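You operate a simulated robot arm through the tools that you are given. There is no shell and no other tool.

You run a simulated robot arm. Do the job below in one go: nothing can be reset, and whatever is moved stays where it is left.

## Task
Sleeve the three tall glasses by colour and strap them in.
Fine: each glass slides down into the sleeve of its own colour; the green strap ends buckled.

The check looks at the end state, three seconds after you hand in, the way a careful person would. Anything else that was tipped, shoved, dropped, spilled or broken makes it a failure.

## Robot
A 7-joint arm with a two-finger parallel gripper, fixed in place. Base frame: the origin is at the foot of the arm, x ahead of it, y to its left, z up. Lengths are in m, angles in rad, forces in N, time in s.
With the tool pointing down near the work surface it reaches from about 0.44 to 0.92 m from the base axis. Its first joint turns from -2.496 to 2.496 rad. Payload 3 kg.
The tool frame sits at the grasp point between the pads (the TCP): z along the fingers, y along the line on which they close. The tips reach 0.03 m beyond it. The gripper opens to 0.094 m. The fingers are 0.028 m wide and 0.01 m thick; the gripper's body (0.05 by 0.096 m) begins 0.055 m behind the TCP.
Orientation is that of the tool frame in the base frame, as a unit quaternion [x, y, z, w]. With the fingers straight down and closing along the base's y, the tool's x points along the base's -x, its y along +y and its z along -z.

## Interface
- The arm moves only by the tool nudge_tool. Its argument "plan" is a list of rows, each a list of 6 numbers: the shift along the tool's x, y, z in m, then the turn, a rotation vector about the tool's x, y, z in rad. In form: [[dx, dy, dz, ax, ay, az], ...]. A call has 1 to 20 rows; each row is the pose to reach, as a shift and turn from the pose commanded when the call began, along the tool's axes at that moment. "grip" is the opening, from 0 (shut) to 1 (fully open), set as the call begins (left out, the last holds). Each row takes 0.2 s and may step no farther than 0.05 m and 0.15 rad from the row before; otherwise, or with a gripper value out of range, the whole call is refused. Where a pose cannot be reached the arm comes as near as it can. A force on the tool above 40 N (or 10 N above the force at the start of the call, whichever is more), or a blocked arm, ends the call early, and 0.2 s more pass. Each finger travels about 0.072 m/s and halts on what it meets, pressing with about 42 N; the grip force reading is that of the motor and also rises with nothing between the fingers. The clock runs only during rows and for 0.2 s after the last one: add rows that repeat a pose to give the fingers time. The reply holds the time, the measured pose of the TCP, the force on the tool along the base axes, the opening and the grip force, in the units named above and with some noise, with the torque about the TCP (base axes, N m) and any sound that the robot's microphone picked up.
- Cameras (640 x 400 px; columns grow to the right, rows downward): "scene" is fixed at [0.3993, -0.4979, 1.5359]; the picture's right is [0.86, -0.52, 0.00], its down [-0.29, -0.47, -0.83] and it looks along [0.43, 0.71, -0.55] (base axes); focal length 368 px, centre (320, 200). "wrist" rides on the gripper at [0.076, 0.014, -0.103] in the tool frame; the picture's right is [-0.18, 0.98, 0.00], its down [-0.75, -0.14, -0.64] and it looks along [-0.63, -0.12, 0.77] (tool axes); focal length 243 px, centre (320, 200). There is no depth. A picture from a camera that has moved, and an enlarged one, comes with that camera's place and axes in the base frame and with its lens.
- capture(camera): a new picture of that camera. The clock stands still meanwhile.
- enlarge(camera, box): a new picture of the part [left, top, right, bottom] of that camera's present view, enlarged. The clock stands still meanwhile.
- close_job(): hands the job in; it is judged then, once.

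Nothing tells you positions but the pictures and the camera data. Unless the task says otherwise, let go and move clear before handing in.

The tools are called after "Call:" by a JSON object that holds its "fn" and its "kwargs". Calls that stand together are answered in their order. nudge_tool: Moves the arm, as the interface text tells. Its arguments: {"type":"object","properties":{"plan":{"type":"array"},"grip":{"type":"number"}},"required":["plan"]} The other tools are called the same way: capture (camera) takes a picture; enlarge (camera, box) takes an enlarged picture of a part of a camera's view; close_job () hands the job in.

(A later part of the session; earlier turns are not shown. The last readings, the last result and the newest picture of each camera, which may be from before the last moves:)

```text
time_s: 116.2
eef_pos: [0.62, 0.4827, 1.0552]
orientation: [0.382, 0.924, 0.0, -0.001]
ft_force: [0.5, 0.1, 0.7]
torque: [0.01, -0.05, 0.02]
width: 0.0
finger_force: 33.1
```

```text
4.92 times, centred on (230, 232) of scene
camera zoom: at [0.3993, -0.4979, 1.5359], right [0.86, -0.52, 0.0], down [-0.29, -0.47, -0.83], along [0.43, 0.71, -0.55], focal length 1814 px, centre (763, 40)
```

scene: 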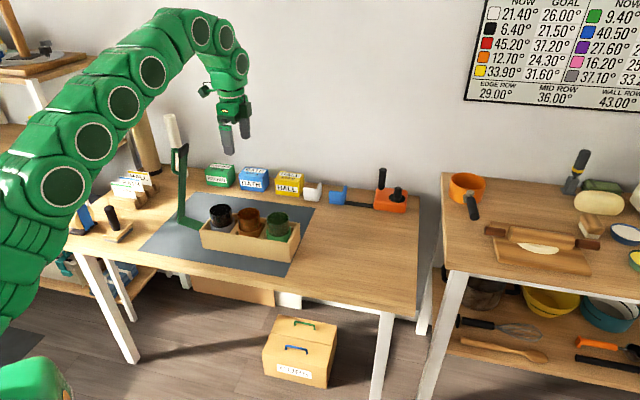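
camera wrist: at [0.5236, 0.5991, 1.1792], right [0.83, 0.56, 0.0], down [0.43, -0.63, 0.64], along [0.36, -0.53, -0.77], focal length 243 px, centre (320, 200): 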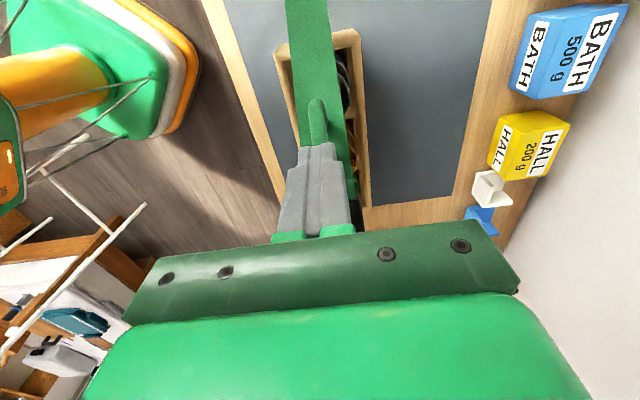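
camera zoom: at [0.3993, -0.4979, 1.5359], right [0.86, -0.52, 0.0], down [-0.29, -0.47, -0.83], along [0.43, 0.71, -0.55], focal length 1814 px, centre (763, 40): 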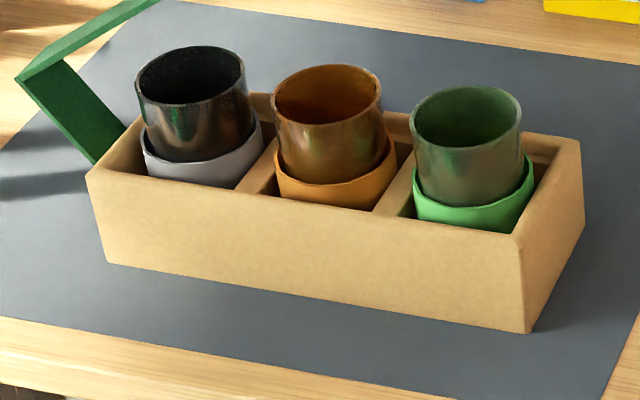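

The box is still unmoved and the strap is at ~57°. Continuing to about 72°.

Call:
{"fn": "nudge_tool", "kwargs": {"plan": [[-0.0044, 0, 0.002, 0, 0, 0], [-0.0089, 0, 0.004, 0, 0, 0], [-0.0133, 0, 0.0061, 0, 0, 0], [-0.0176, 0, 0.0083, 0, 0, 0], [-0.0219, 0, 0.0106, 0, 0, 0], [-0.0262, 0, 0.0129, 0, 0, 0], [-0.0305, 0, 0.0153, 0, 0, 0], [-0.0347, 0, 0.0178, 0, 0, 0], [-0.0388, 0, 0.0204, 0, 0, 0], [-0.0429, 0, 0.0231, 0, 0, 0], [-0.047, 0, 0.0258, 0, 0, 0], [-0.051, 0, 0.0285, 0, 0, 0], [-0.055, 0, 0.0313, 0, 0, 0], [-0.0589, 0, 0.0342, 0, 0, 0], [-0.0628, 0, 0.0372, 0, 0, 0], [-0.0667, 0, 0.0402, 0, 0, 0], [-0.0704, 0, 0.0434, 0, 0, 0], [-0.0741, 0, 0.0466, 0, 0, 0]]}}

Call:
{"fn": "enlarge", "kwargs": {"camera": "scene", "box": [150, 140, 290, 260]}}

Call:
{"fn": "enlarge", "kwargs": {"camera": "scene", "box": [165, 195, 295, 270]}}

```text
time_s: 120.0
eef_pos: [0.6722, 0.4301, 1.0083]
orientation: [0.383, 0.924, 0.0, 0.001]
ft_force: [-0.2, 0.1, -0.5]
torque: [-0.01, 0.01, -0.03]
width: 0.0
finger_force: 33.2
```

```text
3.33 times, centred on (220, 200) of scene
camera zoom: at [0.3993, -0.4979, 1.5359], right [0.86, -0.52, 0.0], down [-0.29, -0.47, -0.83], along [0.43, 0.71, -0.55], focal length 1228 px, centre (653, 200)
```

zoom: 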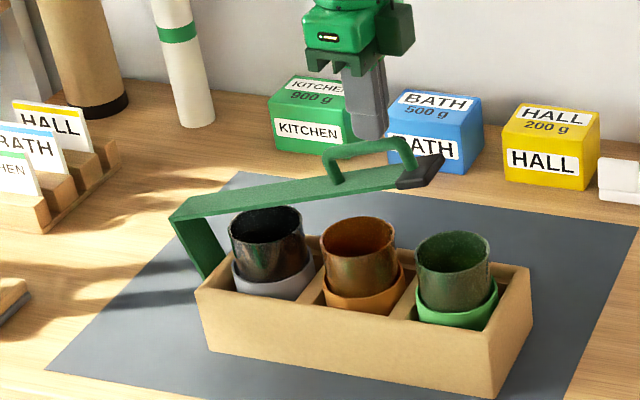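

```text
4.92 times, centred on (230, 232) of scene
camera zoom: at [0.3993, -0.4979, 1.5359], right [0.86, -0.52, 0.0], down [-0.29, -0.47, -0.83], along [0.43, 0.71, -0.55], focal length 1814 px, centre (763, 40)
```

zoom: 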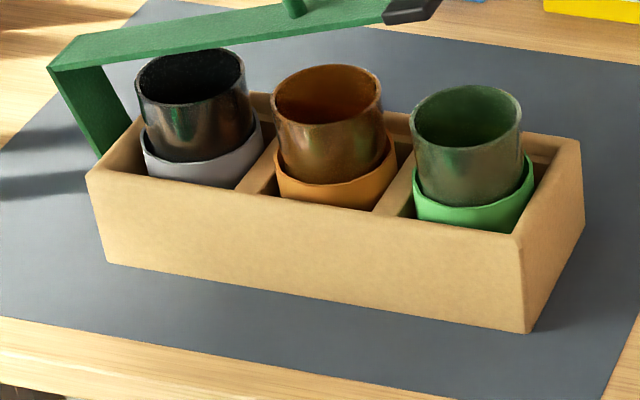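

It's at ~75° with the box unmoved; the strap passes cleanly above the glasses. I'll continue gently to ~84° and watch the force.

Call:
{"fn": "nudge_tool", "kwargs": {"plan": [[-0.0037, 0, 0.0032, 0, 0, 0], [-0.0073, 0, 0.0065, 0, 0, 0], [-0.0108, 0, 0.0099, 0, 0, 0], [-0.0143, 0, 0.0133, 0, 0, 0], [-0.0177, 0, 0.0168, 0, 0, 0], [-0.0211, 0, 0.0203, 0, 0, 0], [-0.0244, 0, 0.0239, 0, 0, 0], [-0.0276, 0, 0.0276, 0, 0, 0], [-0.0308, 0, 0.0313, 0, 0, 0], [-0.034, 0, 0.035, 0, 0, 0]]}}

Call:
{"fn": "enlarge", "kwargs": {"camera": "scene", "box": [160, 170, 300, 265]}}

```text
time_s: 122.2
eef_pos: [0.6965, 0.4058, 0.9739]
orientation: [0.382, 0.924, 0.0, 0.0]
ft_force: [0.0, 1.0, -0.4]
torque: [0.0, 0.03, -0.03]
width: 0.0002
finger_force: 32.8
```

```text
4.21 times, centred on (230, 218) of scene
camera zoom: at [0.3993, -0.4979, 1.5359], right [0.86, -0.52, 0.0], down [-0.29, -0.47, -0.83], along [0.43, 0.71, -0.55], focal length 1551 px, centre (699, 126)
```

zoom: 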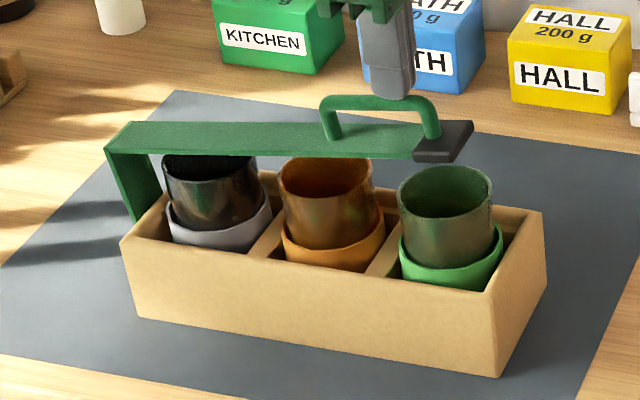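

It's almost closed. I'll keep pushing down slowly toward fully closed, listening for a click.

Call:
{"fn": "nudge_tool", "kwargs": {"plan": [[-0.003, 0, 0.0038, 0, 0, 0], [-0.006, 0, 0.0076, 0, 0, 0], [-0.0089, 0, 0.0115, 0, 0, 0], [-0.0117, 0, 0.0155, 0, 0, 0], [-0.0144, 0, 0.0195, 0, 0, 0]]}}

Call:
{"fn": "enlarge", "kwargs": {"camera": "scene", "box": [160, 170, 300, 265]}}

```text
time_s: 123.4
eef_pos: [0.7083, 0.3959, 0.956]
orientation: [0.382, 0.924, 0.0, -0.001]
ft_force: [0.7, -0.2, -0.5]
torque: [0.01, 0.01, 0.03]
width: 0.0
finger_force: 33.3
```

```text
4.21 times, centred on (230, 218) of scene
camera zoom: at [0.3993, -0.4979, 1.5359], right [0.86, -0.52, 0.0], down [-0.29, -0.47, -0.83], along [0.43, 0.71, -0.55], focal length 1551 px, centre (699, 126)
```

zoom: 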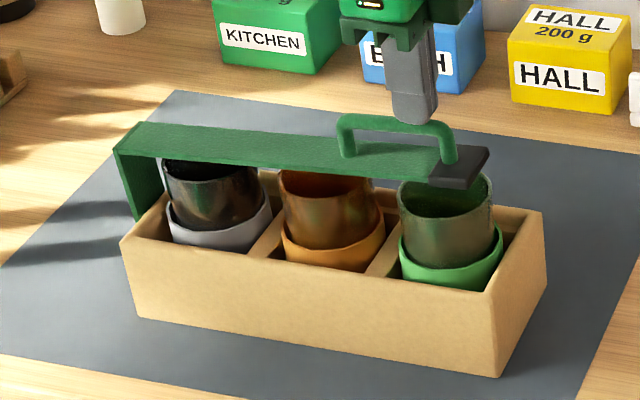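

Call:
{"fn": "nudge_tool", "kwargs": {"plan": [[-0.002, 0, 0.004, 0, 0, 0], [-0.004, 0, 0.008, 0, 0, 0], [-0.0055, 0, 0.012, 0, 0, 0], [-0.0055, 0, 0.012, 0, 0, 0]]}}

Call:
{"fn": "enlarge", "kwargs": {"camera": "scene", "box": [160, 170, 300, 265]}}

```text
time_s: 124.4
eef_pos: [0.7113, 0.3921, 0.9422]
orientation: [0.383, 0.924, 0.0, 0.0]
ft_force: [0.3, -0.2, 0.8]
torque: [0.0, 0.0, -0.01]
width: 0.0
finger_force: 33.4
```

```text
4.21 times, centred on (230, 218) of scene
camera zoom: at [0.3993, -0.4979, 1.5359], right [0.86, -0.52, 0.0], down [-0.29, -0.47, -0.83], along [0.43, 0.71, -0.55], focal length 1551 px, centre (699, 126)
```

zoom: 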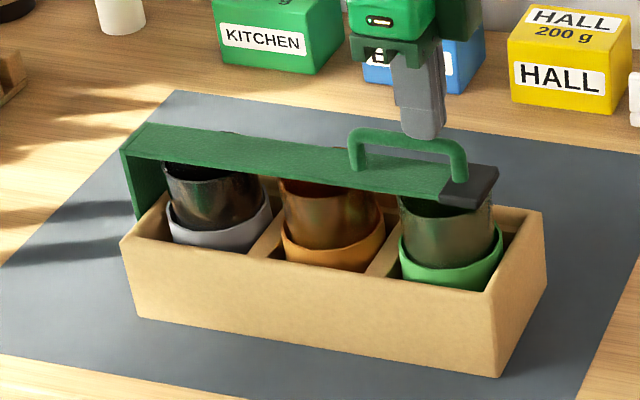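

It's nearly level now. I'll press further in small steps until I feel firm resistance.

Call:
{"fn": "nudge_tool", "kwargs": {"plan": [[0, 0, 0.002, 0, 0, 0], [0, 0, 0.004, 0, 0, 0], [0, 0, 0.004, 0, 0, 0]]}}

Call:
{"fn": "capture", "kwargs": {"camera": "wrist"}}

Call:
{"fn": "enlarge", "kwargs": {"camera": "scene", "box": [180, 185, 280, 250]}}

```text
time_s: 125.2
eef_pos: [0.7103, 0.3914, 0.9384]
orientation: [0.384, 0.923, 0.001, 0.0]
ft_force: [0.0, -0.3, 2.2]
torque: [0.0, 0.01, -0.01]
width: 0.0002
finger_force: 33.2
```

```text
taken
camera wrist: at [0.6676, 0.4551, 1.0419], right [0.83, 0.56, 0.0], down [0.43, -0.63, 0.64], along [0.36, -0.53, -0.77], focal length 243 px, centre (320, 200)
```

wrist: 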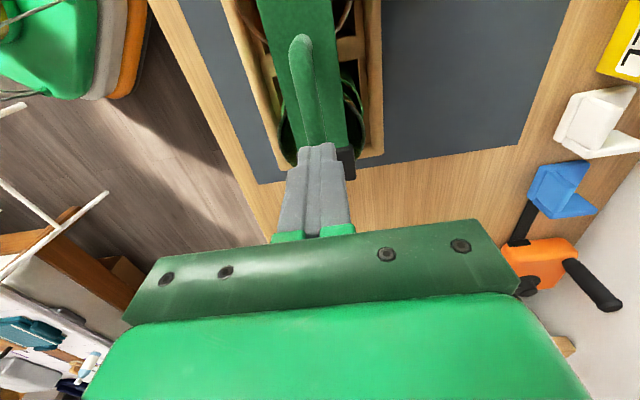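

```text
6.15 times, centred on (230, 218) of scene
camera zoom: at [0.3993, -0.4979, 1.5359], right [0.86, -0.52, 0.0], down [-0.29, -0.47, -0.83], along [0.43, 0.71, -0.55], focal length 2267 px, centre (874, 92)
```

zoom: 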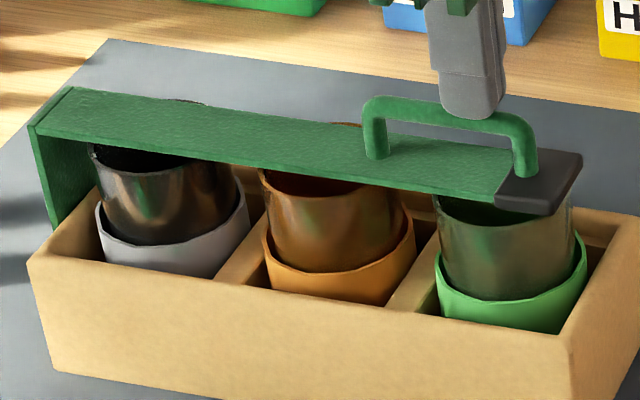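

The strap is now level above all three glasses with ~2 N on the fingertips. I'll press a little more to seat or buckle it.

Call:
{"fn": "nudge_tool", "kwargs": {"plan": [[0, 0, 0.0015, 0, 0, 0], [0, 0, 0.003, 0, 0, 0], [0, 0, 0.003, 0, 0, 0]]}}

Call:
{"fn": "enlarge", "kwargs": {"camera": "scene", "box": [180, 185, 280, 250]}}

```text
time_s: 126.0
eef_pos: [0.7117, 0.3917, 0.9383]
orientation: [0.383, 0.924, 0.001, 0.002]
ft_force: [7.0, -7.1, 28.2]
torque: [-0.11, -0.09, 0.02]
width: 0.0
finger_force: 32.6
```

```text
6.15 times, centred on (230, 218) of scene
camera zoom: at [0.3993, -0.4979, 1.5359], right [0.86, -0.52, 0.0], down [-0.29, -0.47, -0.83], along [0.43, 0.71, -0.55], focal length 2267 px, centre (874, 92)
```

zoom: 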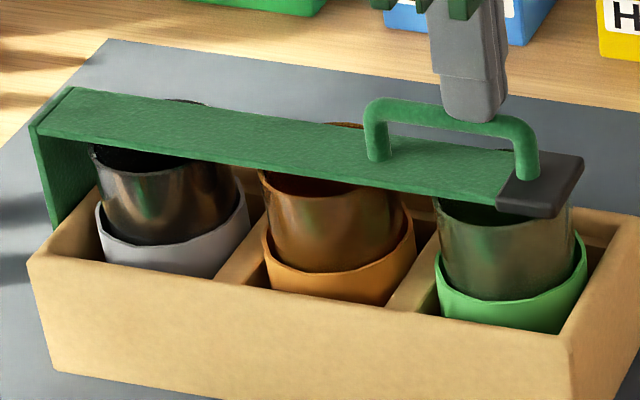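

Now there's a hard stop (28 N). I'll ease off and look from closer to judge whether the strap is fully home and buckled.

Call:
{"fn": "nudge_tool", "kwargs": {"plan": [[0, 0, -0.003, 0, 0, 0], [0, 0, -0.015, 0, 0, 0], [0, 0, -0.04, 0, 0, 0], [0, 0, -0.08, 0, 0, 0], [0, 0, -0.08, 0, 0, 0]]}}

Call:
{"fn": "enlarge", "kwargs": {"camera": "scene", "box": [180, 185, 280, 250]}}

Call:
{"fn": "capture", "kwargs": {"camera": "wrist"}}

Call:
{"fn": "enlarge", "kwargs": {"camera": "scene", "box": [240, 195, 290, 245]}}

```text
time_s: 127.2
eef_pos: [0.7111, 0.3935, 1.0154]
orientation: [0.383, 0.924, -0.001, 0.0]
ft_force: [-0.1, 0.3, 0.2]
torque: [0.0, -0.01, 0.01]
width: 0.0
finger_force: 33.4
```

```text
6.15 times, centred on (230, 218) of scene
camera zoom: at [0.3993, -0.4979, 1.5359], right [0.86, -0.52, 0.0], down [-0.29, -0.47, -0.83], along [0.43, 0.71, -0.55], focal length 2267 px, centre (874, 92)
```

zoom: 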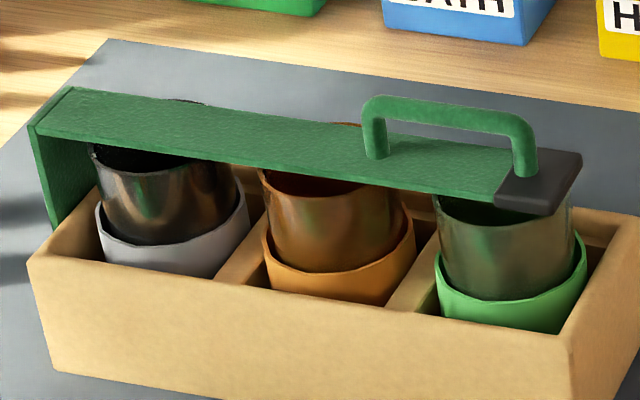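

```text
taken
camera wrist: at [0.6674, 0.455, 1.1182], right [0.83, 0.56, 0.0], down [0.43, -0.63, 0.64], along [0.36, -0.53, -0.77], focal length 243 px, centre (320, 200)
```

wrist: 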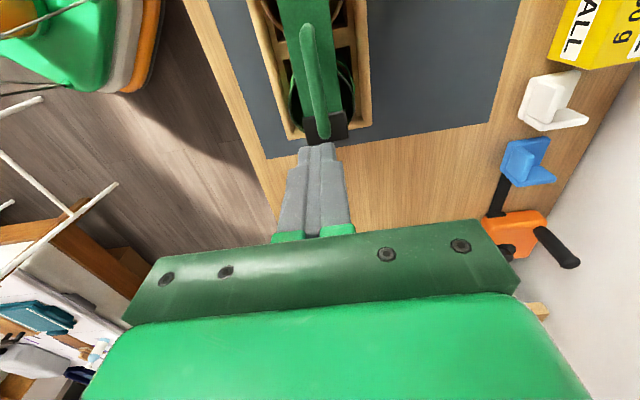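

```text
8.00 times, centred on (265, 220) of scene
camera zoom: at [0.3993, -0.4979, 1.5359], right [0.86, -0.52, 0.0], down [-0.29, -0.47, -0.83], along [0.43, 0.71, -0.55], focal length 2948 px, centre (760, 40)
```

zoom: 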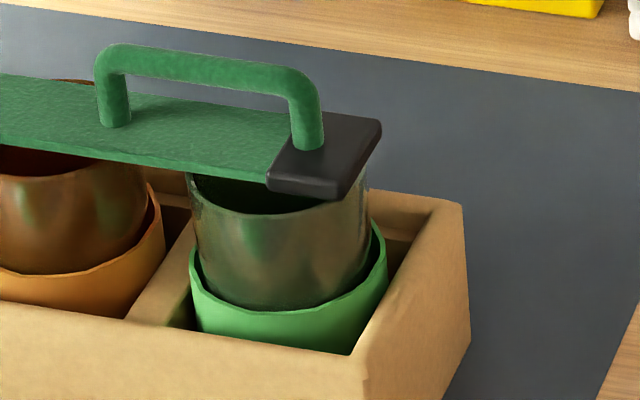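

The strap is level with its tip 8 mm clear of the green glass, so the 90° stop is its closed limit, but I heard no click. I'll press directly on the black buckle tip to make sure it latches.

Call:
{"fn": "nudge_tool", "kwargs": {"plan": [[-0.02, 0, 0, 0, 0, 0], [-0.0395, 0, 0, 0, 0, 0], [-0.0395, 0, 0.03, 0, 0, 0], [-0.0395, 0, 0.06, 0, 0, 0], [-0.0395, 0, 0.085, 0, 0, 0], [-0.0395, 0, 0.096, 0, 0, 0], [-0.0395, 0, 0.096, 0, 0, 0]]}}

Call:
{"fn": "enlarge", "kwargs": {"camera": "scene", "box": [235, 185, 295, 245]}}

```text
time_s: 128.5
eef_pos: [0.7421, 0.3633, 0.938]
orientation: [0.383, 0.924, 0.005, 0.003]
ft_force: [2.1, -4.0, 11.1]
torque: [0.0, 0.05, -0.02]
width: 0.0
finger_force: 33.5
stopped in row 6: the force on the tool passed its limit at 188 N (the readings are from after the stop); the commanded pose is now the measured one
```

```text
6.67 times, centred on (265, 215) of scene
camera zoom: at [0.3993, -0.4979, 1.5359], right [0.86, -0.52, 0.0], down [-0.29, -0.47, -0.83], along [0.43, 0.71, -0.55], focal length 2456 px, centre (687, 100)
```

zoom: 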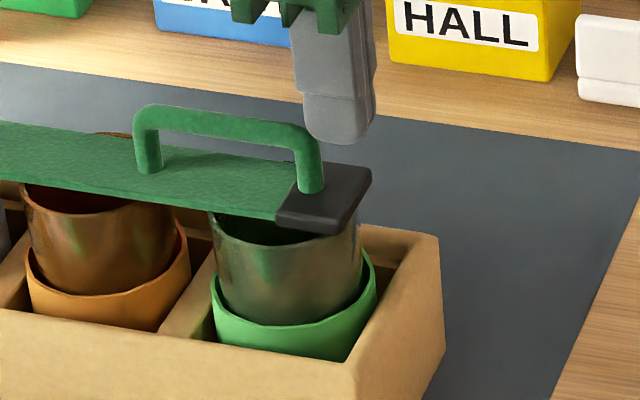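

The fingers caught the corner of the handle instead (a brief 188 N bump). I'll lift off immediately and inspect everything.

Call:
{"fn": "nudge_tool", "kwargs": {"plan": [[0, 0, -0.01, 0, 0, 0], [0, 0, -0.04, 0, 0, 0], [0, 0, -0.07, 0, 0, 0], [0, 0, -0.07, 0, 0, 0]]}}

Call:
{"fn": "enlarge", "kwargs": {"camera": "scene", "box": [165, 195, 295, 270]}}

Call:
{"fn": "enlarge", "kwargs": {"camera": "scene", "box": [180, 185, 280, 250]}}

Call:
{"fn": "capture", "kwargs": {"camera": "wrist"}}

```text
time_s: 129.5
eef_pos: [0.7398, 0.3633, 1.0065]
orientation: [0.383, 0.924, 0.003, 0.004]
ft_force: [-1.1, 0.1, 0.0]
torque: [-0.01, 0.01, -0.01]
width: 0.0
finger_force: 32.7
```

```text
4.92 times, centred on (230, 232) of scene
camera zoom: at [0.3993, -0.4979, 1.5359], right [0.86, -0.52, 0.0], down [-0.29, -0.47, -0.83], along [0.43, 0.71, -0.55], focal length 1814 px, centre (763, 40)
```

zoom: 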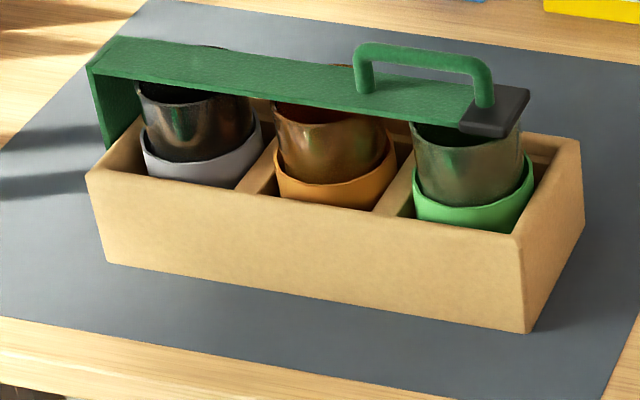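

```text
6.15 times, centred on (230, 218) of scene
camera zoom: at [0.3993, -0.4979, 1.5359], right [0.86, -0.52, 0.0], down [-0.29, -0.47, -0.83], along [0.43, 0.71, -0.55], focal length 2267 px, centre (874, 92)
```

zoom: 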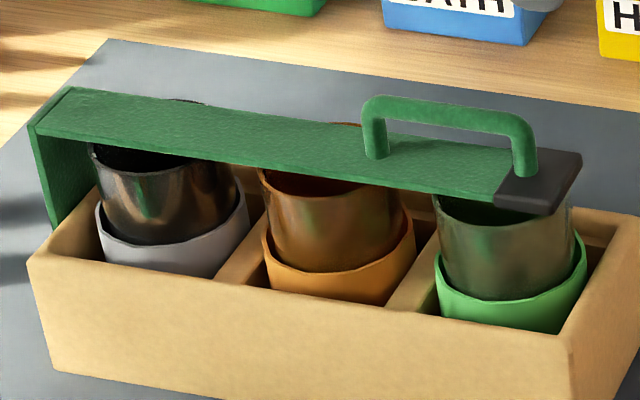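

```text
taken
camera wrist: at [0.6957, 0.4259, 1.1094], right [0.83, 0.56, 0.01], down [0.43, -0.64, 0.64], along [0.37, -0.53, -0.77], focal length 243 px, centre (320, 200)
```

wrist: 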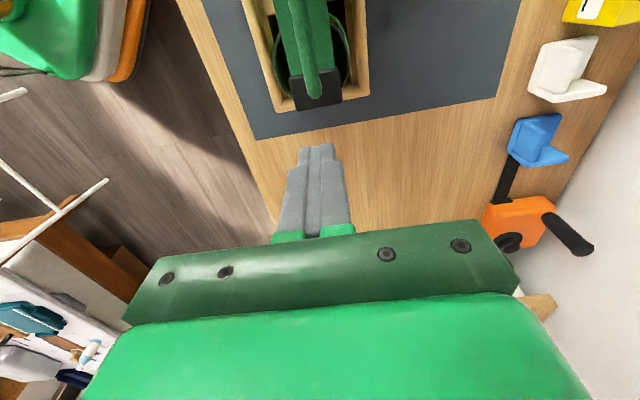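

Nothing was displaced: the box corners, glasses and level strap are all unchanged. I'll now press on the black tip itself, further out so as to clear the handle post, approaching slowly.

Call:
{"fn": "nudge_tool", "kwargs": {"plan": [[-0.004, 0, 0.0, 0, 0, 0], [-0.008, 0, 0.02, 0, 0, 0], [-0.008, 0, 0.04, 0, 0, 0], [-0.008, 0, 0.055, 0, 0, 0], [-0.008, 0, 0.063, 0, 0, 0], [-0.008, 0, 0.067, 0, 0, 0], [-0.008, 0, 0.067, 0, 0, 0]]}}

Call:
{"fn": "enlarge", "kwargs": {"camera": "scene", "box": [235, 185, 295, 245]}}

Call:
{"fn": "enlarge", "kwargs": {"camera": "wrist", "box": [240, 40, 400, 220]}}

```text
time_s: 131.1
eef_pos: [0.7454, 0.3582, 0.9404]
orientation: [0.383, 0.924, 0.003, 0.003]
ft_force: [-0.2, 0.0, 0.5]
torque: [0.02, 0.0, 0.0]
width: 0.0
finger_force: 33.1
```

```text
6.67 times, centred on (265, 215) of scene
camera zoom: at [0.3993, -0.4979, 1.5359], right [0.86, -0.52, 0.0], down [-0.29, -0.47, -0.83], along [0.43, 0.71, -0.55], focal length 2456 px, centre (687, 100)
```

zoom: 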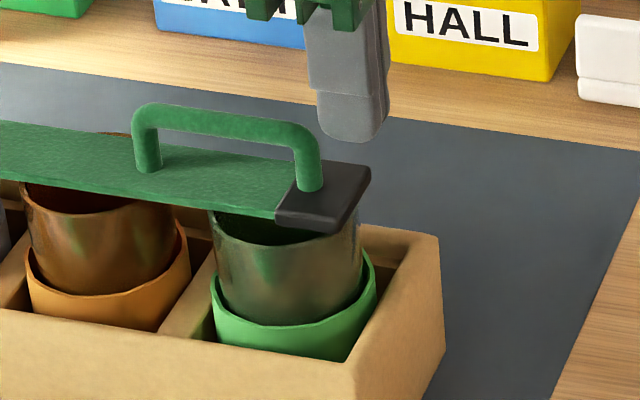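

```text
2.22 times, centred on (320, 130) of wrist
camera zoom: at [0.7013, 0.4209, 1.0422], right [0.83, 0.56, 0.01], down [0.43, -0.64, 0.64], along [0.37, -0.53, -0.77], focal length 539 px, centre (320, 356)
```

zoom: 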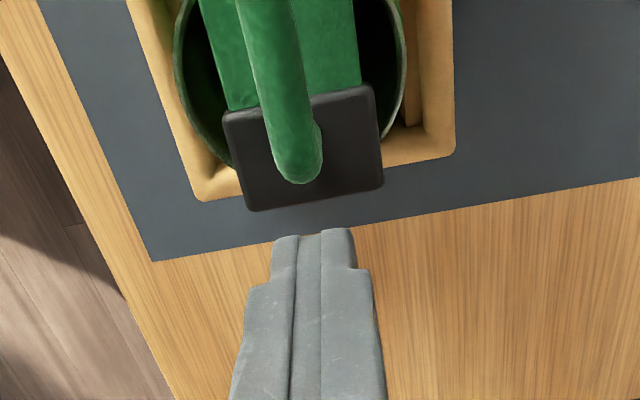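

The fingers are just above the tip's end. Before pressing again I want a low side view of the strap/glass gap to see whether it's truly home. I'll rise, then reposition the wrist camera on the near side of the box.

Call:
{"fn": "nudge_tool", "kwargs": {"plan": [[0, 0, -0.03, 0, 0, 0], [0, 0, -0.07, 0, 0, 0], [0.02, -0.02, -0.11, 0, 0, 0], [0.02, -0.02, -0.11, 0, 0, 0]], "grip": 1}}

Call:
{"fn": "nudge_tool", "kwargs": {"plan": [[0.008, -0.015, 0, 0, 0, -0.131], [0.017, -0.031, 0, 0, 0, -0.262], [0.025, -0.046, 0, 0, 0, -0.393], [0.033, -0.062, 0, 0, 0, -0.524], [0.042, -0.077, 0, 0, 0, -0.655], [0.05, -0.093, 0, 0, 0, -0.786], [0.058, -0.108, 0, 0, 0, -0.917], [0.067, -0.124, 0, 0, 0, -1.048], [0.075, -0.139, 0, 0, 0, -1.179], [0.083, -0.155, 0, 0, 0, -1.31], [0.092, -0.17, 0, 0, 0, -1.44], [0.1, -0.186, 0, 0, 0, -1.571], [0.1, -0.186, 0, 0, 0, -1.571]]}}

Call:
{"fn": "capture", "kwargs": {"camera": "wrist"}}

```text
time_s: 132.1
eef_pos: [0.7151, 0.3589, 1.0488]
orientation: [0.383, 0.924, 0.003, 0.003]
ft_force: [0.6, 1.0, 1.0]
torque: [0.02, 0.01, -0.02]
width: 0.0939
finger_force: 0.1
```

```text
time_s: 134.9
eef_pos: [0.5146, 0.2965, 1.0463]
orientation: [-0.384, 0.923, 0.001, 0.005]
ft_force: [0.7, 0.3, 0.2]
torque: [0.01, 0.01, 0.0]
width: 0.0939
finger_force: 0.0
```

```text
taken
camera wrist: at [0.4502, 0.2523, 1.1495], right [-0.57, 0.82, 0.0], down [0.63, 0.43, 0.65], along [0.54, 0.37, -0.76], focal length 243 px, centre (320, 200)
```

wrist: 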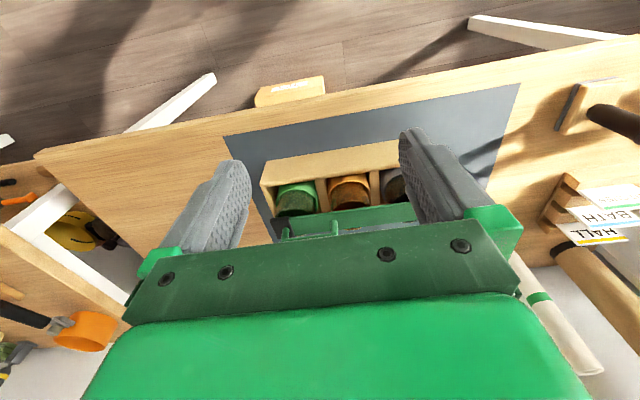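

Call:
{"fn": "nudge_tool", "kwargs": {"plan": [[0, 0, 0.022, 0, -0.117, 0], [0, 0, 0.044, 0, -0.233, 0], [0, 0, 0.066, 0, -0.35, 0], [0, 0, 0.088, 0, -0.467, 0], [0, 0, 0.11, 0, -0.583, 0], [0, 0, 0.13, 0, -0.7, 0], [0, 0, 0.13, 0, -0.7, 0]]}}

Call:
{"fn": "capture", "kwargs": {"camera": "wrist"}}

Call:
{"fn": "enlarge", "kwargs": {"camera": "wrist", "box": [220, 100, 440, 240]}}

```text
time_s: 136.5
eef_pos: [0.5155, 0.2976, 0.9158]
orientation: [-0.36, 0.866, 0.132, 0.322]
ft_force: [-1.2, 0.6, -0.3]
torque: [0.03, -0.02, 0.0]
width: 0.0939
finger_force: 0.1
```

```text
taken
camera wrist: at [0.4176, 0.2185, 0.9454], right [-0.6, 0.79, 0.12], down [0.2, 0.01, 0.98], along [0.78, 0.61, -0.17], focal length 243 px, centre (320, 200)
```

wrist: 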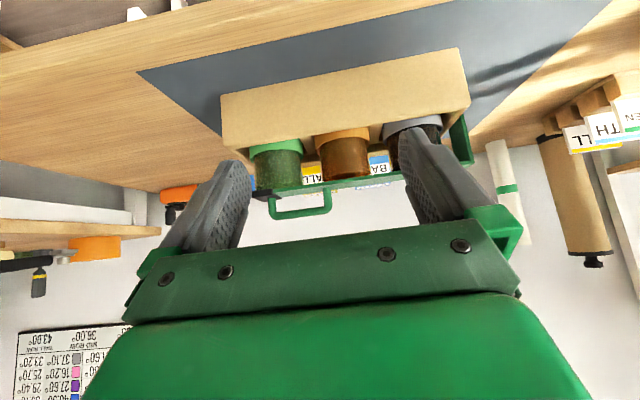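

```text
2.86 times, centred on (330, 170) of wrist
camera zoom: at [0.4176, 0.2185, 0.9454], right [-0.6, 0.79, 0.12], down [0.2, 0.01, 0.98], along [0.78, 0.61, -0.17], focal length 693 px, centre (291, 286)
```

zoom: 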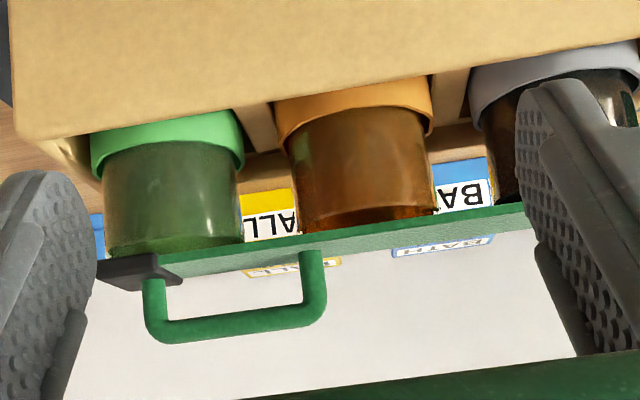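

This low side view (upside-down) shows the rims right near the strap. I'll zoom in to judge the gaps.

Call:
{"fn": "enlarge", "kwargs": {"camera": "wrist", "box": [245, 150, 325, 220]}}

Call:
{"fn": "enlarge", "kwargs": {"camera": "wrist", "box": [310, 140, 390, 210]}}

Call:
{"fn": "enlarge", "kwargs": {"camera": "wrist", "box": [375, 95, 485, 195]}}

```text
5.71 times, centred on (285, 185) of wrist
camera zoom: at [0.4176, 0.2185, 0.9454], right [-0.6, 0.79, 0.12], down [0.2, 0.01, 0.98], along [0.78, 0.61, -0.17], focal length 1386 px, centre (520, 286)
```

zoom: 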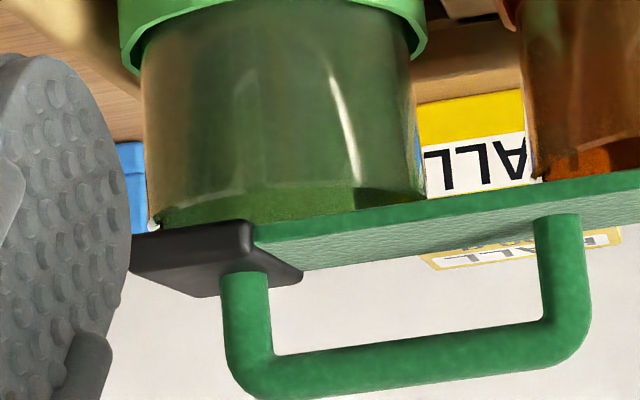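

```text
5.71 times, centred on (350, 175) of wrist
camera zoom: at [0.4176, 0.2185, 0.9454], right [-0.6, 0.79, 0.12], down [0.2, 0.01, 0.98], along [0.78, 0.61, -0.17], focal length 1386 px, centre (149, 343)
```

zoom: 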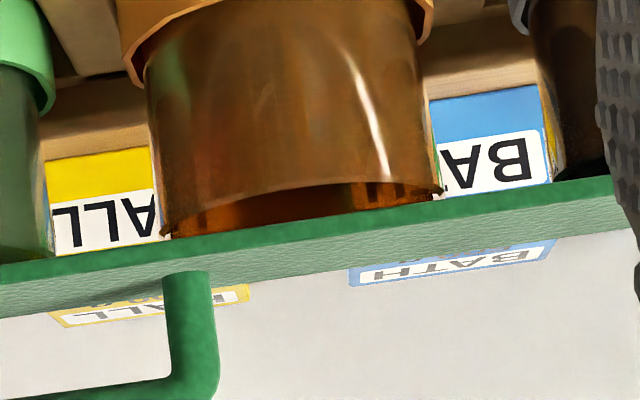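

```text
4.00 times, centred on (430, 145) of wrist
camera zoom: at [0.4176, 0.2185, 0.9454], right [-0.6, 0.79, 0.12], down [0.2, 0.01, 0.98], along [0.78, 0.61, -0.17], focal length 970 px, centre (-120, 420)
```

zoom: 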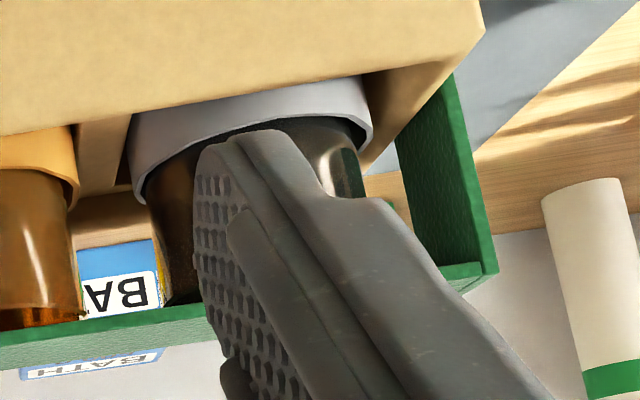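

There is a clear gap between every rim and the strap, and the strap is level, so its stop is its own closed limit. I'll level the tool, go back over the handle, and give it one more firm, slow press in case it needs it to click.

Call:
{"fn": "nudge_tool", "kwargs": {"plan": [[-0.014, 0, -0.0166, 0, 0.117, 0], [-0.0279, 0, -0.0331, 0, 0.233, 0], [-0.0419, 0, -0.0497, 0, 0.35, 0], [-0.0558, 0, -0.0663, 0, 0.467, 0], [-0.0698, 0, -0.0828, 0, 0.583, 0], [-0.0837, 0, -0.0994, 0, 0.7, 0], [-0.0837, 0, -0.0994, 0, 0.7, 0]], "grip": 0}}

Call:
{"fn": "nudge_tool", "kwargs": {"plan": [[-0.018, -0.008, 0, 0, 0, 0.131], [-0.036, -0.016, 0, 0, 0, 0.262], [-0.054, -0.023, 0, 0, 0, 0.393], [-0.071, -0.03, 0, 0, 0, 0.524], [-0.089, -0.037, 0, 0, 0, 0.655], [-0.107, -0.043, 0, 0, 0, 0.786], [-0.124, -0.05, 0, 0, 0, 0.917], [-0.142, -0.056, 0, 0, 0, 1.048], [-0.16, -0.062, 0, 0, 0, 1.179], [-0.177, -0.068, 0, 0, 0, 1.31], [-0.195, -0.074, 0, 0, 0, 1.44], [-0.208, -0.078, 0, 0, 0, 1.571], [-0.208, -0.078, 0, 0, 0, 1.571]]}}

Call:
{"fn": "capture", "kwargs": {"camera": "wrist"}}

Call:
{"fn": "capture", "kwargs": {"camera": "scene"}}

```text
time_s: 138.1
eef_pos: [0.5144, 0.2966, 1.0487]
orientation: [-0.383, 0.924, 0.0, 0.005]
ft_force: [0.6, 0.4, 0.6]
torque: [0.02, -0.02, -0.05]
width: 0.0001
finger_force: 33.3
```

```text
time_s: 140.9
eef_pos: [0.717, 0.3892, 1.0499]
orientation: [0.384, 0.923, 0.004, 0.004]
ft_force: [-0.6, -0.1, 0.7]
torque: [-0.05, -0.01, -0.01]
width: 0.0
finger_force: 33.4
```

```text
taken
camera wrist: at [0.6723, 0.4519, 1.1523], right [0.83, 0.56, 0.01], down [0.43, -0.64, 0.64], along [0.37, -0.53, -0.77], focal length 243 px, centre (320, 200)
```

wrist: 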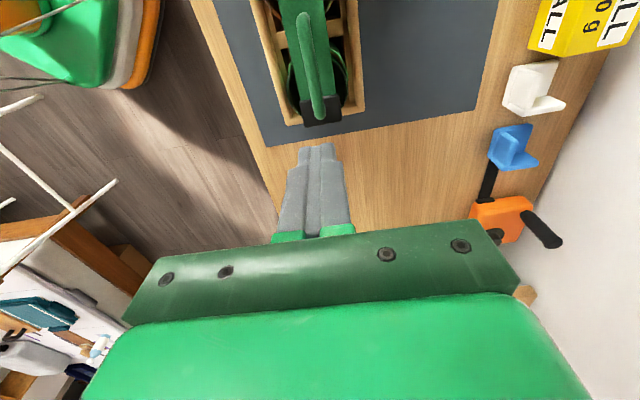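

```text
taken
```

scene: 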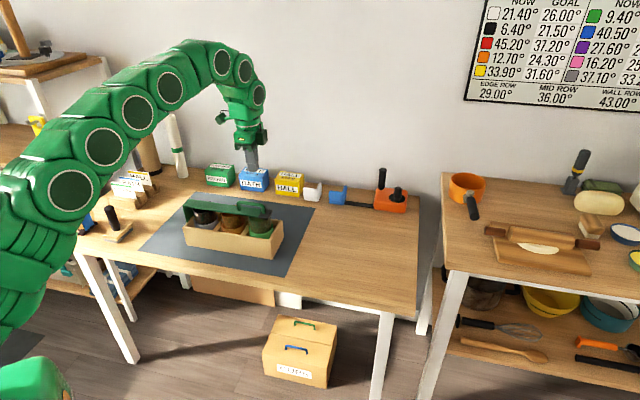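

Everything in the scene looks in place. I'm above the handle's outer end; I'll descend to just above it, then press in 1 mm steps.

Call:
{"fn": "nudge_tool", "kwargs": {"plan": [[-0.003, -0.0015, 0.03, 0, 0, 0], [-0.003, -0.0015, 0.06, 0, 0, 0], [-0.003, -0.0015, 0.085, 0, 0, 0], [-0.003, -0.0015, 0.098, 0, 0, 0], [-0.003, -0.0015, 0.104, 0, 0, 0], [-0.003, -0.0015, 0.106, 0, 0, 0]]}}

Call:
{"fn": "nudge_tool", "kwargs": {"plan": [[0, 0, 0.001, 0, 0, 0], [0, 0, 0.002, 0, 0, 0], [0, 0, 0.003, 0, 0, 0]]}}

```text
time_s: 142.3
eef_pos: [0.7182, 0.3857, 0.9431]
orientation: [0.383, 0.924, 0.004, 0.004]
ft_force: [0.0, -0.2, -1.0]
torque: [-0.01, -0.03, 0.01]
width: 0.0
finger_force: 32.9
```

```text
time_s: 143.1
eef_pos: [0.7177, 0.3859, 0.9394]
orientation: [0.382, 0.924, 0.003, 0.003]
ft_force: [-1.1, 1.0, -0.2]
torque: [-0.01, 0.01, 0.01]
width: 0.0
finger_force: 33.2
```

Call:
{"fn": "nudge_tool", "kwargs": {"plan": [[0, 0, 0.001, 0, 0, 0], [0, 0, 0.002, 0, 0, 0], [0, 0, 0.002, 0, 0, 0]]}}

```text
time_s: 143.9
eef_pos: [0.7184, 0.3861, 0.9384]
orientation: [0.384, 0.923, 0.004, 0.003]
ft_force: [-1.8, -4.1, 4.7]
torque: [-0.06, 0.1, 0.03]
width: 0.0
finger_force: 33.1
```

Call:
{"fn": "nudge_tool", "kwargs": {"plan": [[0, 0, 0.001, 0, 0, 0], [0, 0, 0.002, 0, 0, 0], [0, 0, 0.002, 0, 0, 0]]}}

Call:
{"fn": "enlarge", "kwargs": {"camera": "scene", "box": [180, 185, 280, 250]}}

```text
time_s: 144.7
eef_pos: [0.7195, 0.3852, 0.9365]
orientation: [0.384, 0.923, 0.004, 0.004]
ft_force: [6.7, -8.4, 24.6]
torque: [-0.13, -0.07, 0.02]
width: 0.0
finger_force: 33.4
```

```text
6.15 times, centred on (230, 218) of scene
camera zoom: at [0.3993, -0.4979, 1.5359], right [0.86, -0.52, 0.0], down [-0.29, -0.47, -0.83], along [0.43, 0.71, -0.55], focal length 2267 px, centre (874, 92)
```

zoom: 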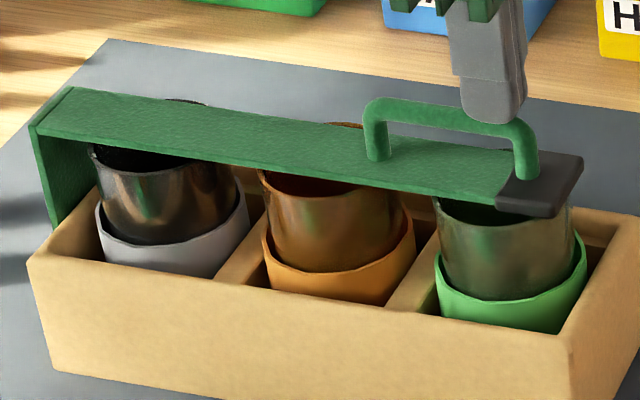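

Call:
{"fn": "nudge_tool", "kwargs": {"plan": [[0, 0, 0.0006, 0, 0, 0], [0, 0, 0.0006, 0, 0, 0], [0, 0, 0.0006, 0, 0, 0]]}}

```text
time_s: 145.6
eef_pos: [0.7198, 0.3863, 0.937]
orientation: [0.384, 0.923, 0.005, 0.004]
ft_force: [-7.7, -1.7, 14.7]
torque: [0.11, 0.38, 0.07]
width: 0.0002
finger_force: 33.3
stopped in row 3: the force on the tool passed its limit at 40 N (the readings are from after the stop); the commanded pose is now the measured one
```

I pressed to 40 N with no further movement, so the hinge is on its stop. As a last check I'll press the black tip itself, well clear of the handle post, slowly.

Call:
{"fn": "nudge_tool", "kwargs": {"plan": [[0, 0, -0.015, 0, 0, 0], [0, 0, -0.04, 0, 0, 0], [-0.02, -0.001, -0.04, 0, 0, 0], [-0.0395, -0.001, -0.04, 0, 0, 0], [-0.0395, -0.001, -0.025, 0, 0, 0], [-0.0395, -0.001, -0.01, 0, 0, 0], [-0.0395, -0.001, 0.002, 0, 0, 0], [-0.0395, -0.001, 0.008, 0, 0, 0], [-0.0395, -0.001, 0.013, 0, 0, 0], [-0.0395, -0.001, 0.013, 0, 0, 0]]}}

Call:
{"fn": "enlarge", "kwargs": {"camera": "scene", "box": [235, 185, 295, 245]}}

```text
time_s: 147.8
eef_pos: [0.7474, 0.3572, 0.9227]
orientation: [0.383, 0.924, 0.004, 0.003]
ft_force: [0.2, 0.2, -0.6]
torque: [0.01, 0.01, -0.02]
width: 0.0
finger_force: 32.7
```

```text
6.67 times, centred on (265, 215) of scene
camera zoom: at [0.3993, -0.4979, 1.5359], right [0.86, -0.52, 0.0], down [-0.29, -0.47, -0.83], along [0.43, 0.71, -0.55], focal length 2456 px, centre (687, 100)
```

zoom: 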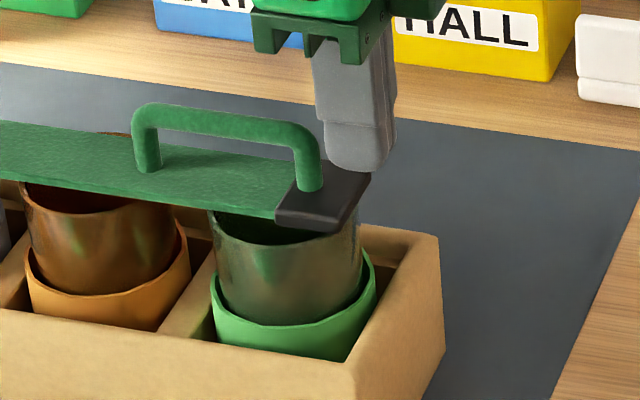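

Call:
{"fn": "nudge_tool", "kwargs": {"plan": [[0.001, 0, 0.003, 0, 0, 0], [0.001, 0, 0.006, 0, 0, 0], [0.001, 0, 0.009, 0, 0, 0], [0.001, 0, 0.011, 0, 0, 0]]}}

Call:
{"fn": "enlarge", "kwargs": {"camera": "scene", "box": [235, 185, 295, 245]}}

```text
time_s: 148.8
eef_pos: [0.7463, 0.3588, 0.9111]
orientation: [0.384, 0.923, 0.005, 0.003]
ft_force: [0.3, 0.1, 0.2]
torque: [-0.02, 0.01, -0.01]
width: 0.0001
finger_force: 33.2
```

```text
6.67 times, centred on (265, 215) of scene
camera zoom: at [0.3993, -0.4979, 1.5359], right [0.86, -0.52, 0.0], down [-0.29, -0.47, -0.83], along [0.43, 0.71, -0.55], focal length 2456 px, centre (687, 100)
```

zoom: 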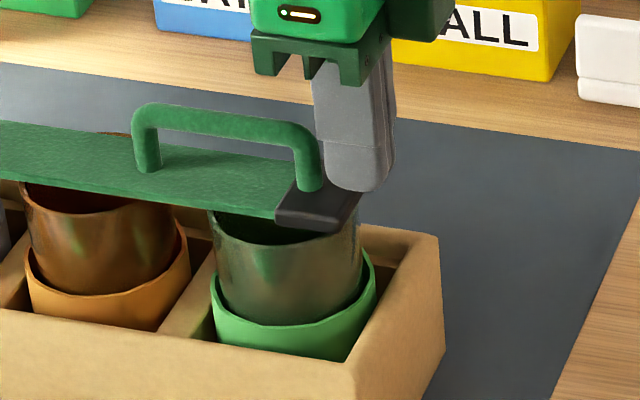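

Call:
{"fn": "nudge_tool", "kwargs": {"plan": [[0, 0, 0.001, 0, 0, 0], [0, 0, 0.002, 0, 0, 0], [0, 0, 0.003, 0, 0, 0]]}}

```text
time_s: 149.6
eef_pos: [0.7469, 0.3585, 0.9091]
orientation: [0.383, 0.924, 0.005, 0.004]
ft_force: [-0.2, 0.9, 0.3]
torque: [0.01, -0.02, -0.03]
width: 0.0001
finger_force: 32.9
```

Call:
{"fn": "nudge_tool", "kwargs": {"plan": [[0, 0, 0.001, 0, 0, 0], [0, 0, 0.002, 0, 0, 0], [0, 0, 0.002, 0, 0, 0]]}}

Call:
{"fn": "enlarge", "kwargs": {"camera": "scene", "box": [250, 190, 290, 230]}}

Call:
{"fn": "enlarge", "kwargs": {"camera": "wrist", "box": [240, 60, 400, 220]}}

```text
time_s: 150.4
eef_pos: [0.747, 0.3576, 0.9068]
orientation: [0.383, 0.924, 0.004, 0.004]
ft_force: [-0.5, -0.6, -0.1]
torque: [0.0, 0.03, 0.04]
width: 0.0003
finger_force: 33.5
```

```text
10.00 times, centred on (270, 210) of scene
camera zoom: at [0.3993, -0.4979, 1.5359], right [0.86, -0.52, 0.0], down [-0.29, -0.47, -0.83], along [0.43, 0.71, -0.55], focal length 3684 px, centre (820, 100)
```

zoom: 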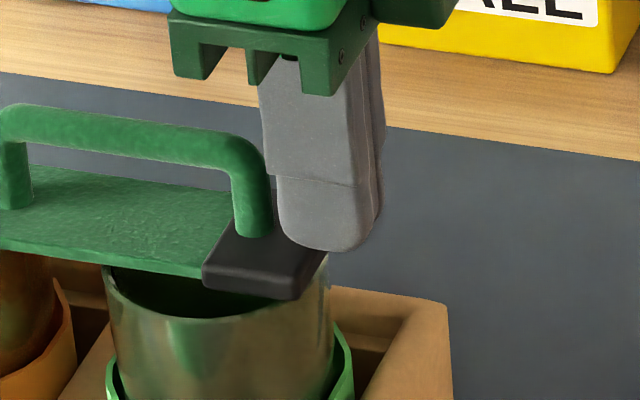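

```text
2.50 times, centred on (320, 140) of wrist
camera zoom: at [0.7018, 0.4201, 1.01], right [0.83, 0.56, 0.01], down [0.43, -0.64, 0.64], along [0.37, -0.53, -0.77], focal length 606 px, centre (320, 350)
```

zoom: 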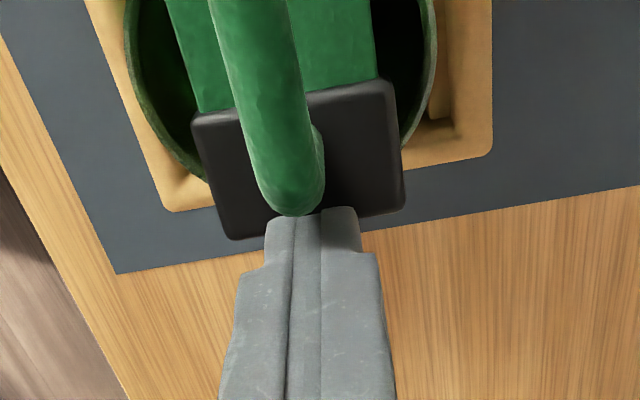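

The finger is right at the tip's very end and may slip past it. I'll raise slightly, shift 4.5 mm inward, and try once more with fine steps.

Call:
{"fn": "nudge_tool", "kwargs": {"plan": [[0, 0, -0.008, 0, 0, 0], [0.0025, 0, -0.008, 0, 0, 0], [0.0045, 0, -0.008, 0, 0, 0], [0.0045, 0, -0.004, 0, 0, 0], [0.0045, 0, -0.002, 0, 0, 0]]}}

Call:
{"fn": "enlarge", "kwargs": {"camera": "scene", "box": [250, 190, 290, 230]}}

```text
time_s: 151.6
eef_pos: [0.7425, 0.3611, 0.909]
orientation: [0.383, 0.924, 0.004, 0.003]
ft_force: [0.7, -0.9, 0.0]
torque: [-0.02, -0.01, 0.01]
width: 0.0002
finger_force: 32.7
```

```text
10.00 times, centred on (270, 210) of scene
camera zoom: at [0.3993, -0.4979, 1.5359], right [0.86, -0.52, 0.0], down [-0.29, -0.47, -0.83], along [0.43, 0.71, -0.55], focal length 3684 px, centre (820, 100)
```

zoom: 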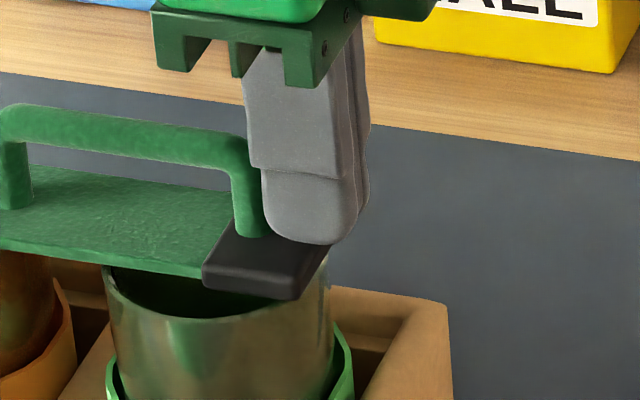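

Call:
{"fn": "nudge_tool", "kwargs": {"plan": [[0, 0, 0.001, 0, 0, 0], [0, 0, 0.002, 0, 0, 0], [0, 0, 0.003, 0, 0, 0]]}}

```text
time_s: 152.4
eef_pos: [0.7429, 0.3611, 0.9058]
orientation: [0.383, 0.924, 0.003, 0.004]
ft_force: [-0.2, -1.5, 0.8]
torque: [-0.02, -0.01, 0.01]
width: 0.0001
finger_force: 32.9
```

Call:
{"fn": "nudge_tool", "kwargs": {"plan": [[0, 0, 0.001, 0, 0, 0], [0, 0, 0.002, 0, 0, 0]]}}

Call:
{"fn": "enlarge", "kwargs": {"camera": "scene", "box": [250, 190, 290, 230]}}

```text
time_s: 153.0
eef_pos: [0.7433, 0.3599, 0.9037]
orientation: [0.384, 0.923, 0.004, 0.003]
ft_force: [-0.5, -0.1, 0.0]
torque: [-0.01, 0.01, -0.02]
width: 0.0
finger_force: 32.5
```

```text
10.00 times, centred on (270, 210) of scene
camera zoom: at [0.3993, -0.4979, 1.5359], right [0.86, -0.52, 0.0], down [-0.29, -0.47, -0.83], along [0.43, 0.71, -0.55], focal length 3684 px, centre (820, 100)
```

zoom: 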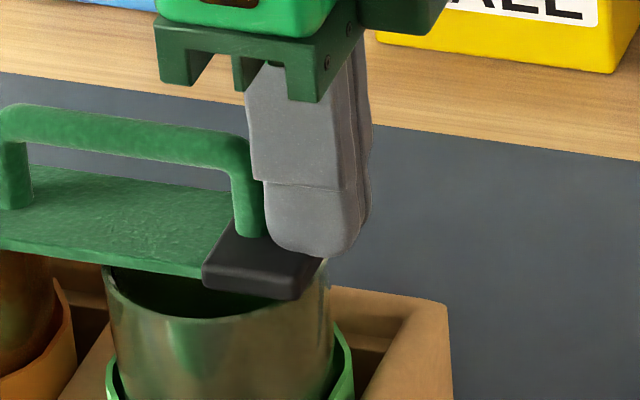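

Call:
{"fn": "nudge_tool", "kwargs": {"plan": [[0, 0, 0.001, 0, 0, 0], [0, 0, 0.002, 0, 0, 0]]}}

```text
time_s: 153.6
eef_pos: [0.7433, 0.36, 0.9024]
orientation: [0.384, 0.923, 0.004, 0.004]
ft_force: [-1.4, -2.0, 4.6]
torque: [-0.01, 0.07, 0.01]
width: 0.0
finger_force: 33.1
```

Contact on the black tip (4.6 N). I'll press it firmly in sub-millimetre steps.

Call:
{"fn": "nudge_tool", "kwargs": {"plan": [[0, 0, 0.0007, 0, 0, 0], [0, 0, 0.0014, 0, 0, 0], [0, 0, 0.0014, 0, 0, 0]]}}

Call:
{"fn": "enlarge", "kwargs": {"camera": "scene", "box": [180, 185, 280, 250]}}

```text
time_s: 154.4
eef_pos: [0.7441, 0.3607, 0.902]
orientation: [0.383, 0.924, 0.004, 0.005]
ft_force: [2.5, -6.0, 14.3]
torque: [-0.07, 0.07, 0.03]
width: 0.0003
finger_force: 32.8
```

```text
6.15 times, centred on (230, 218) of scene
camera zoom: at [0.3993, -0.4979, 1.5359], right [0.86, -0.52, 0.0], down [-0.29, -0.47, -0.83], along [0.43, 0.71, -0.55], focal length 2267 px, centre (874, 92)
```

zoom: 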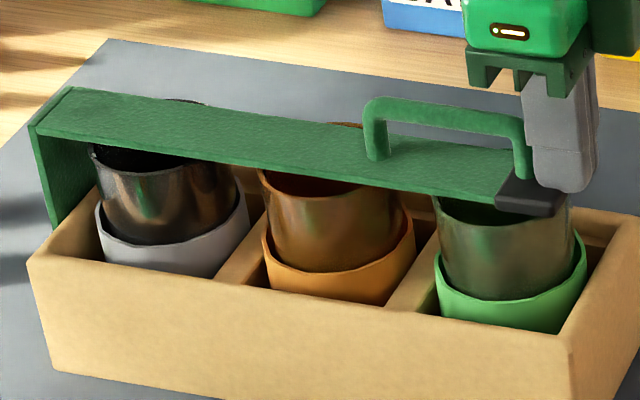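

Call:
{"fn": "nudge_tool", "kwargs": {"plan": [[0, 0, 0.0007, 0, 0, 0], [0, 0, 0.0012, 0, 0, 0], [0, 0, 0.0012, 0, 0, 0]]}}

```text
time_s: 155.2
eef_pos: [0.7437, 0.3596, 0.8998]
orientation: [0.383, 0.924, 0.004, 0.004]
ft_force: [6.6, -7.2, 24.7]
torque: [-0.02, 0.03, 0.01]
width: 0.0
finger_force: 33.8
```

Call:
{"fn": "nudge_tool", "kwargs": {"plan": [[0, 0, 0.0006, 0, 0, 0], [0, 0, 0.0011, 0, 0, 0], [0, 0, 0.0011, 0, 0, 0]]}}

Call:
{"fn": "enlarge", "kwargs": {"camera": "scene", "box": [180, 185, 280, 250]}}

```text
time_s: 156.0
eef_pos: [0.7437, 0.3603, 0.8997]
orientation: [0.384, 0.923, 0.005, 0.005]
ft_force: [12.4, -10.0, 34.5]
torque: [-0.08, -0.05, -0.07]
width: 0.0001
finger_force: 32.6
```

```text
6.15 times, centred on (230, 218) of scene
camera zoom: at [0.3993, -0.4979, 1.5359], right [0.86, -0.52, 0.0], down [-0.29, -0.47, -0.83], along [0.43, 0.71, -0.55], focal length 2267 px, centre (874, 92)
```

zoom: 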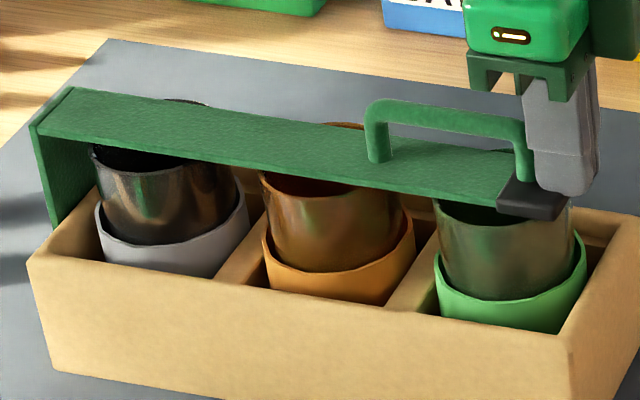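

At 34 N on the tip the strap is rigidly on its stop; there's no further travel. I'll lift off, move clear, and do a final inspection.

Call:
{"fn": "nudge_tool", "kwargs": {"plan": [[0, 0, -0.003, 0, 0, 0], [-0.003, 0, -0.015, 0, 0, 0], [-0.003, 0, -0.045, 0, 0, 0], [-0.003, 0, -0.085, 0, 0, 0], [-0.003, 0, -0.125, 0, 0, 0], [-0.003, 0, -0.125, 0, 0, 0]]}}

Call:
{"fn": "enlarge", "kwargs": {"camera": "scene", "box": [180, 185, 280, 250]}}

Call:
{"fn": "enlarge", "kwargs": {"camera": "scene", "box": [165, 195, 295, 270]}}

```text
time_s: 157.4
eef_pos: [0.7448, 0.3575, 1.0244]
orientation: [0.384, 0.923, 0.003, 0.003]
ft_force: [-1.0, 0.2, 1.1]
torque: [-0.02, -0.03, -0.01]
width: 0.0
finger_force: 33.1
```

```text
6.15 times, centred on (230, 218) of scene
camera zoom: at [0.3993, -0.4979, 1.5359], right [0.86, -0.52, 0.0], down [-0.29, -0.47, -0.83], along [0.43, 0.71, -0.55], focal length 2267 px, centre (874, 92)
```

zoom: 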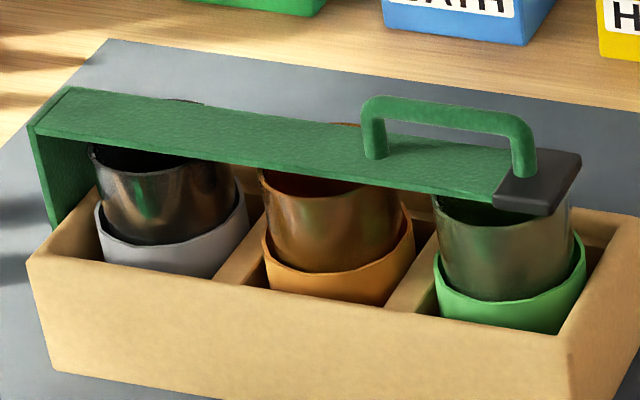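

```text
4.92 times, centred on (230, 232) of scene
camera zoom: at [0.3993, -0.4979, 1.5359], right [0.86, -0.52, 0.0], down [-0.29, -0.47, -0.83], along [0.43, 0.71, -0.55], focal length 1814 px, centre (763, 40)
```

zoom: 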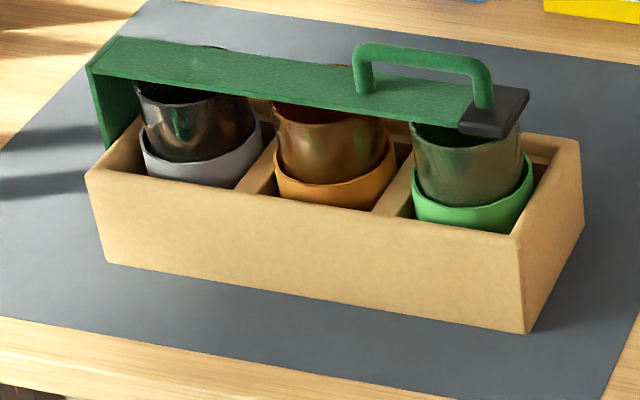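

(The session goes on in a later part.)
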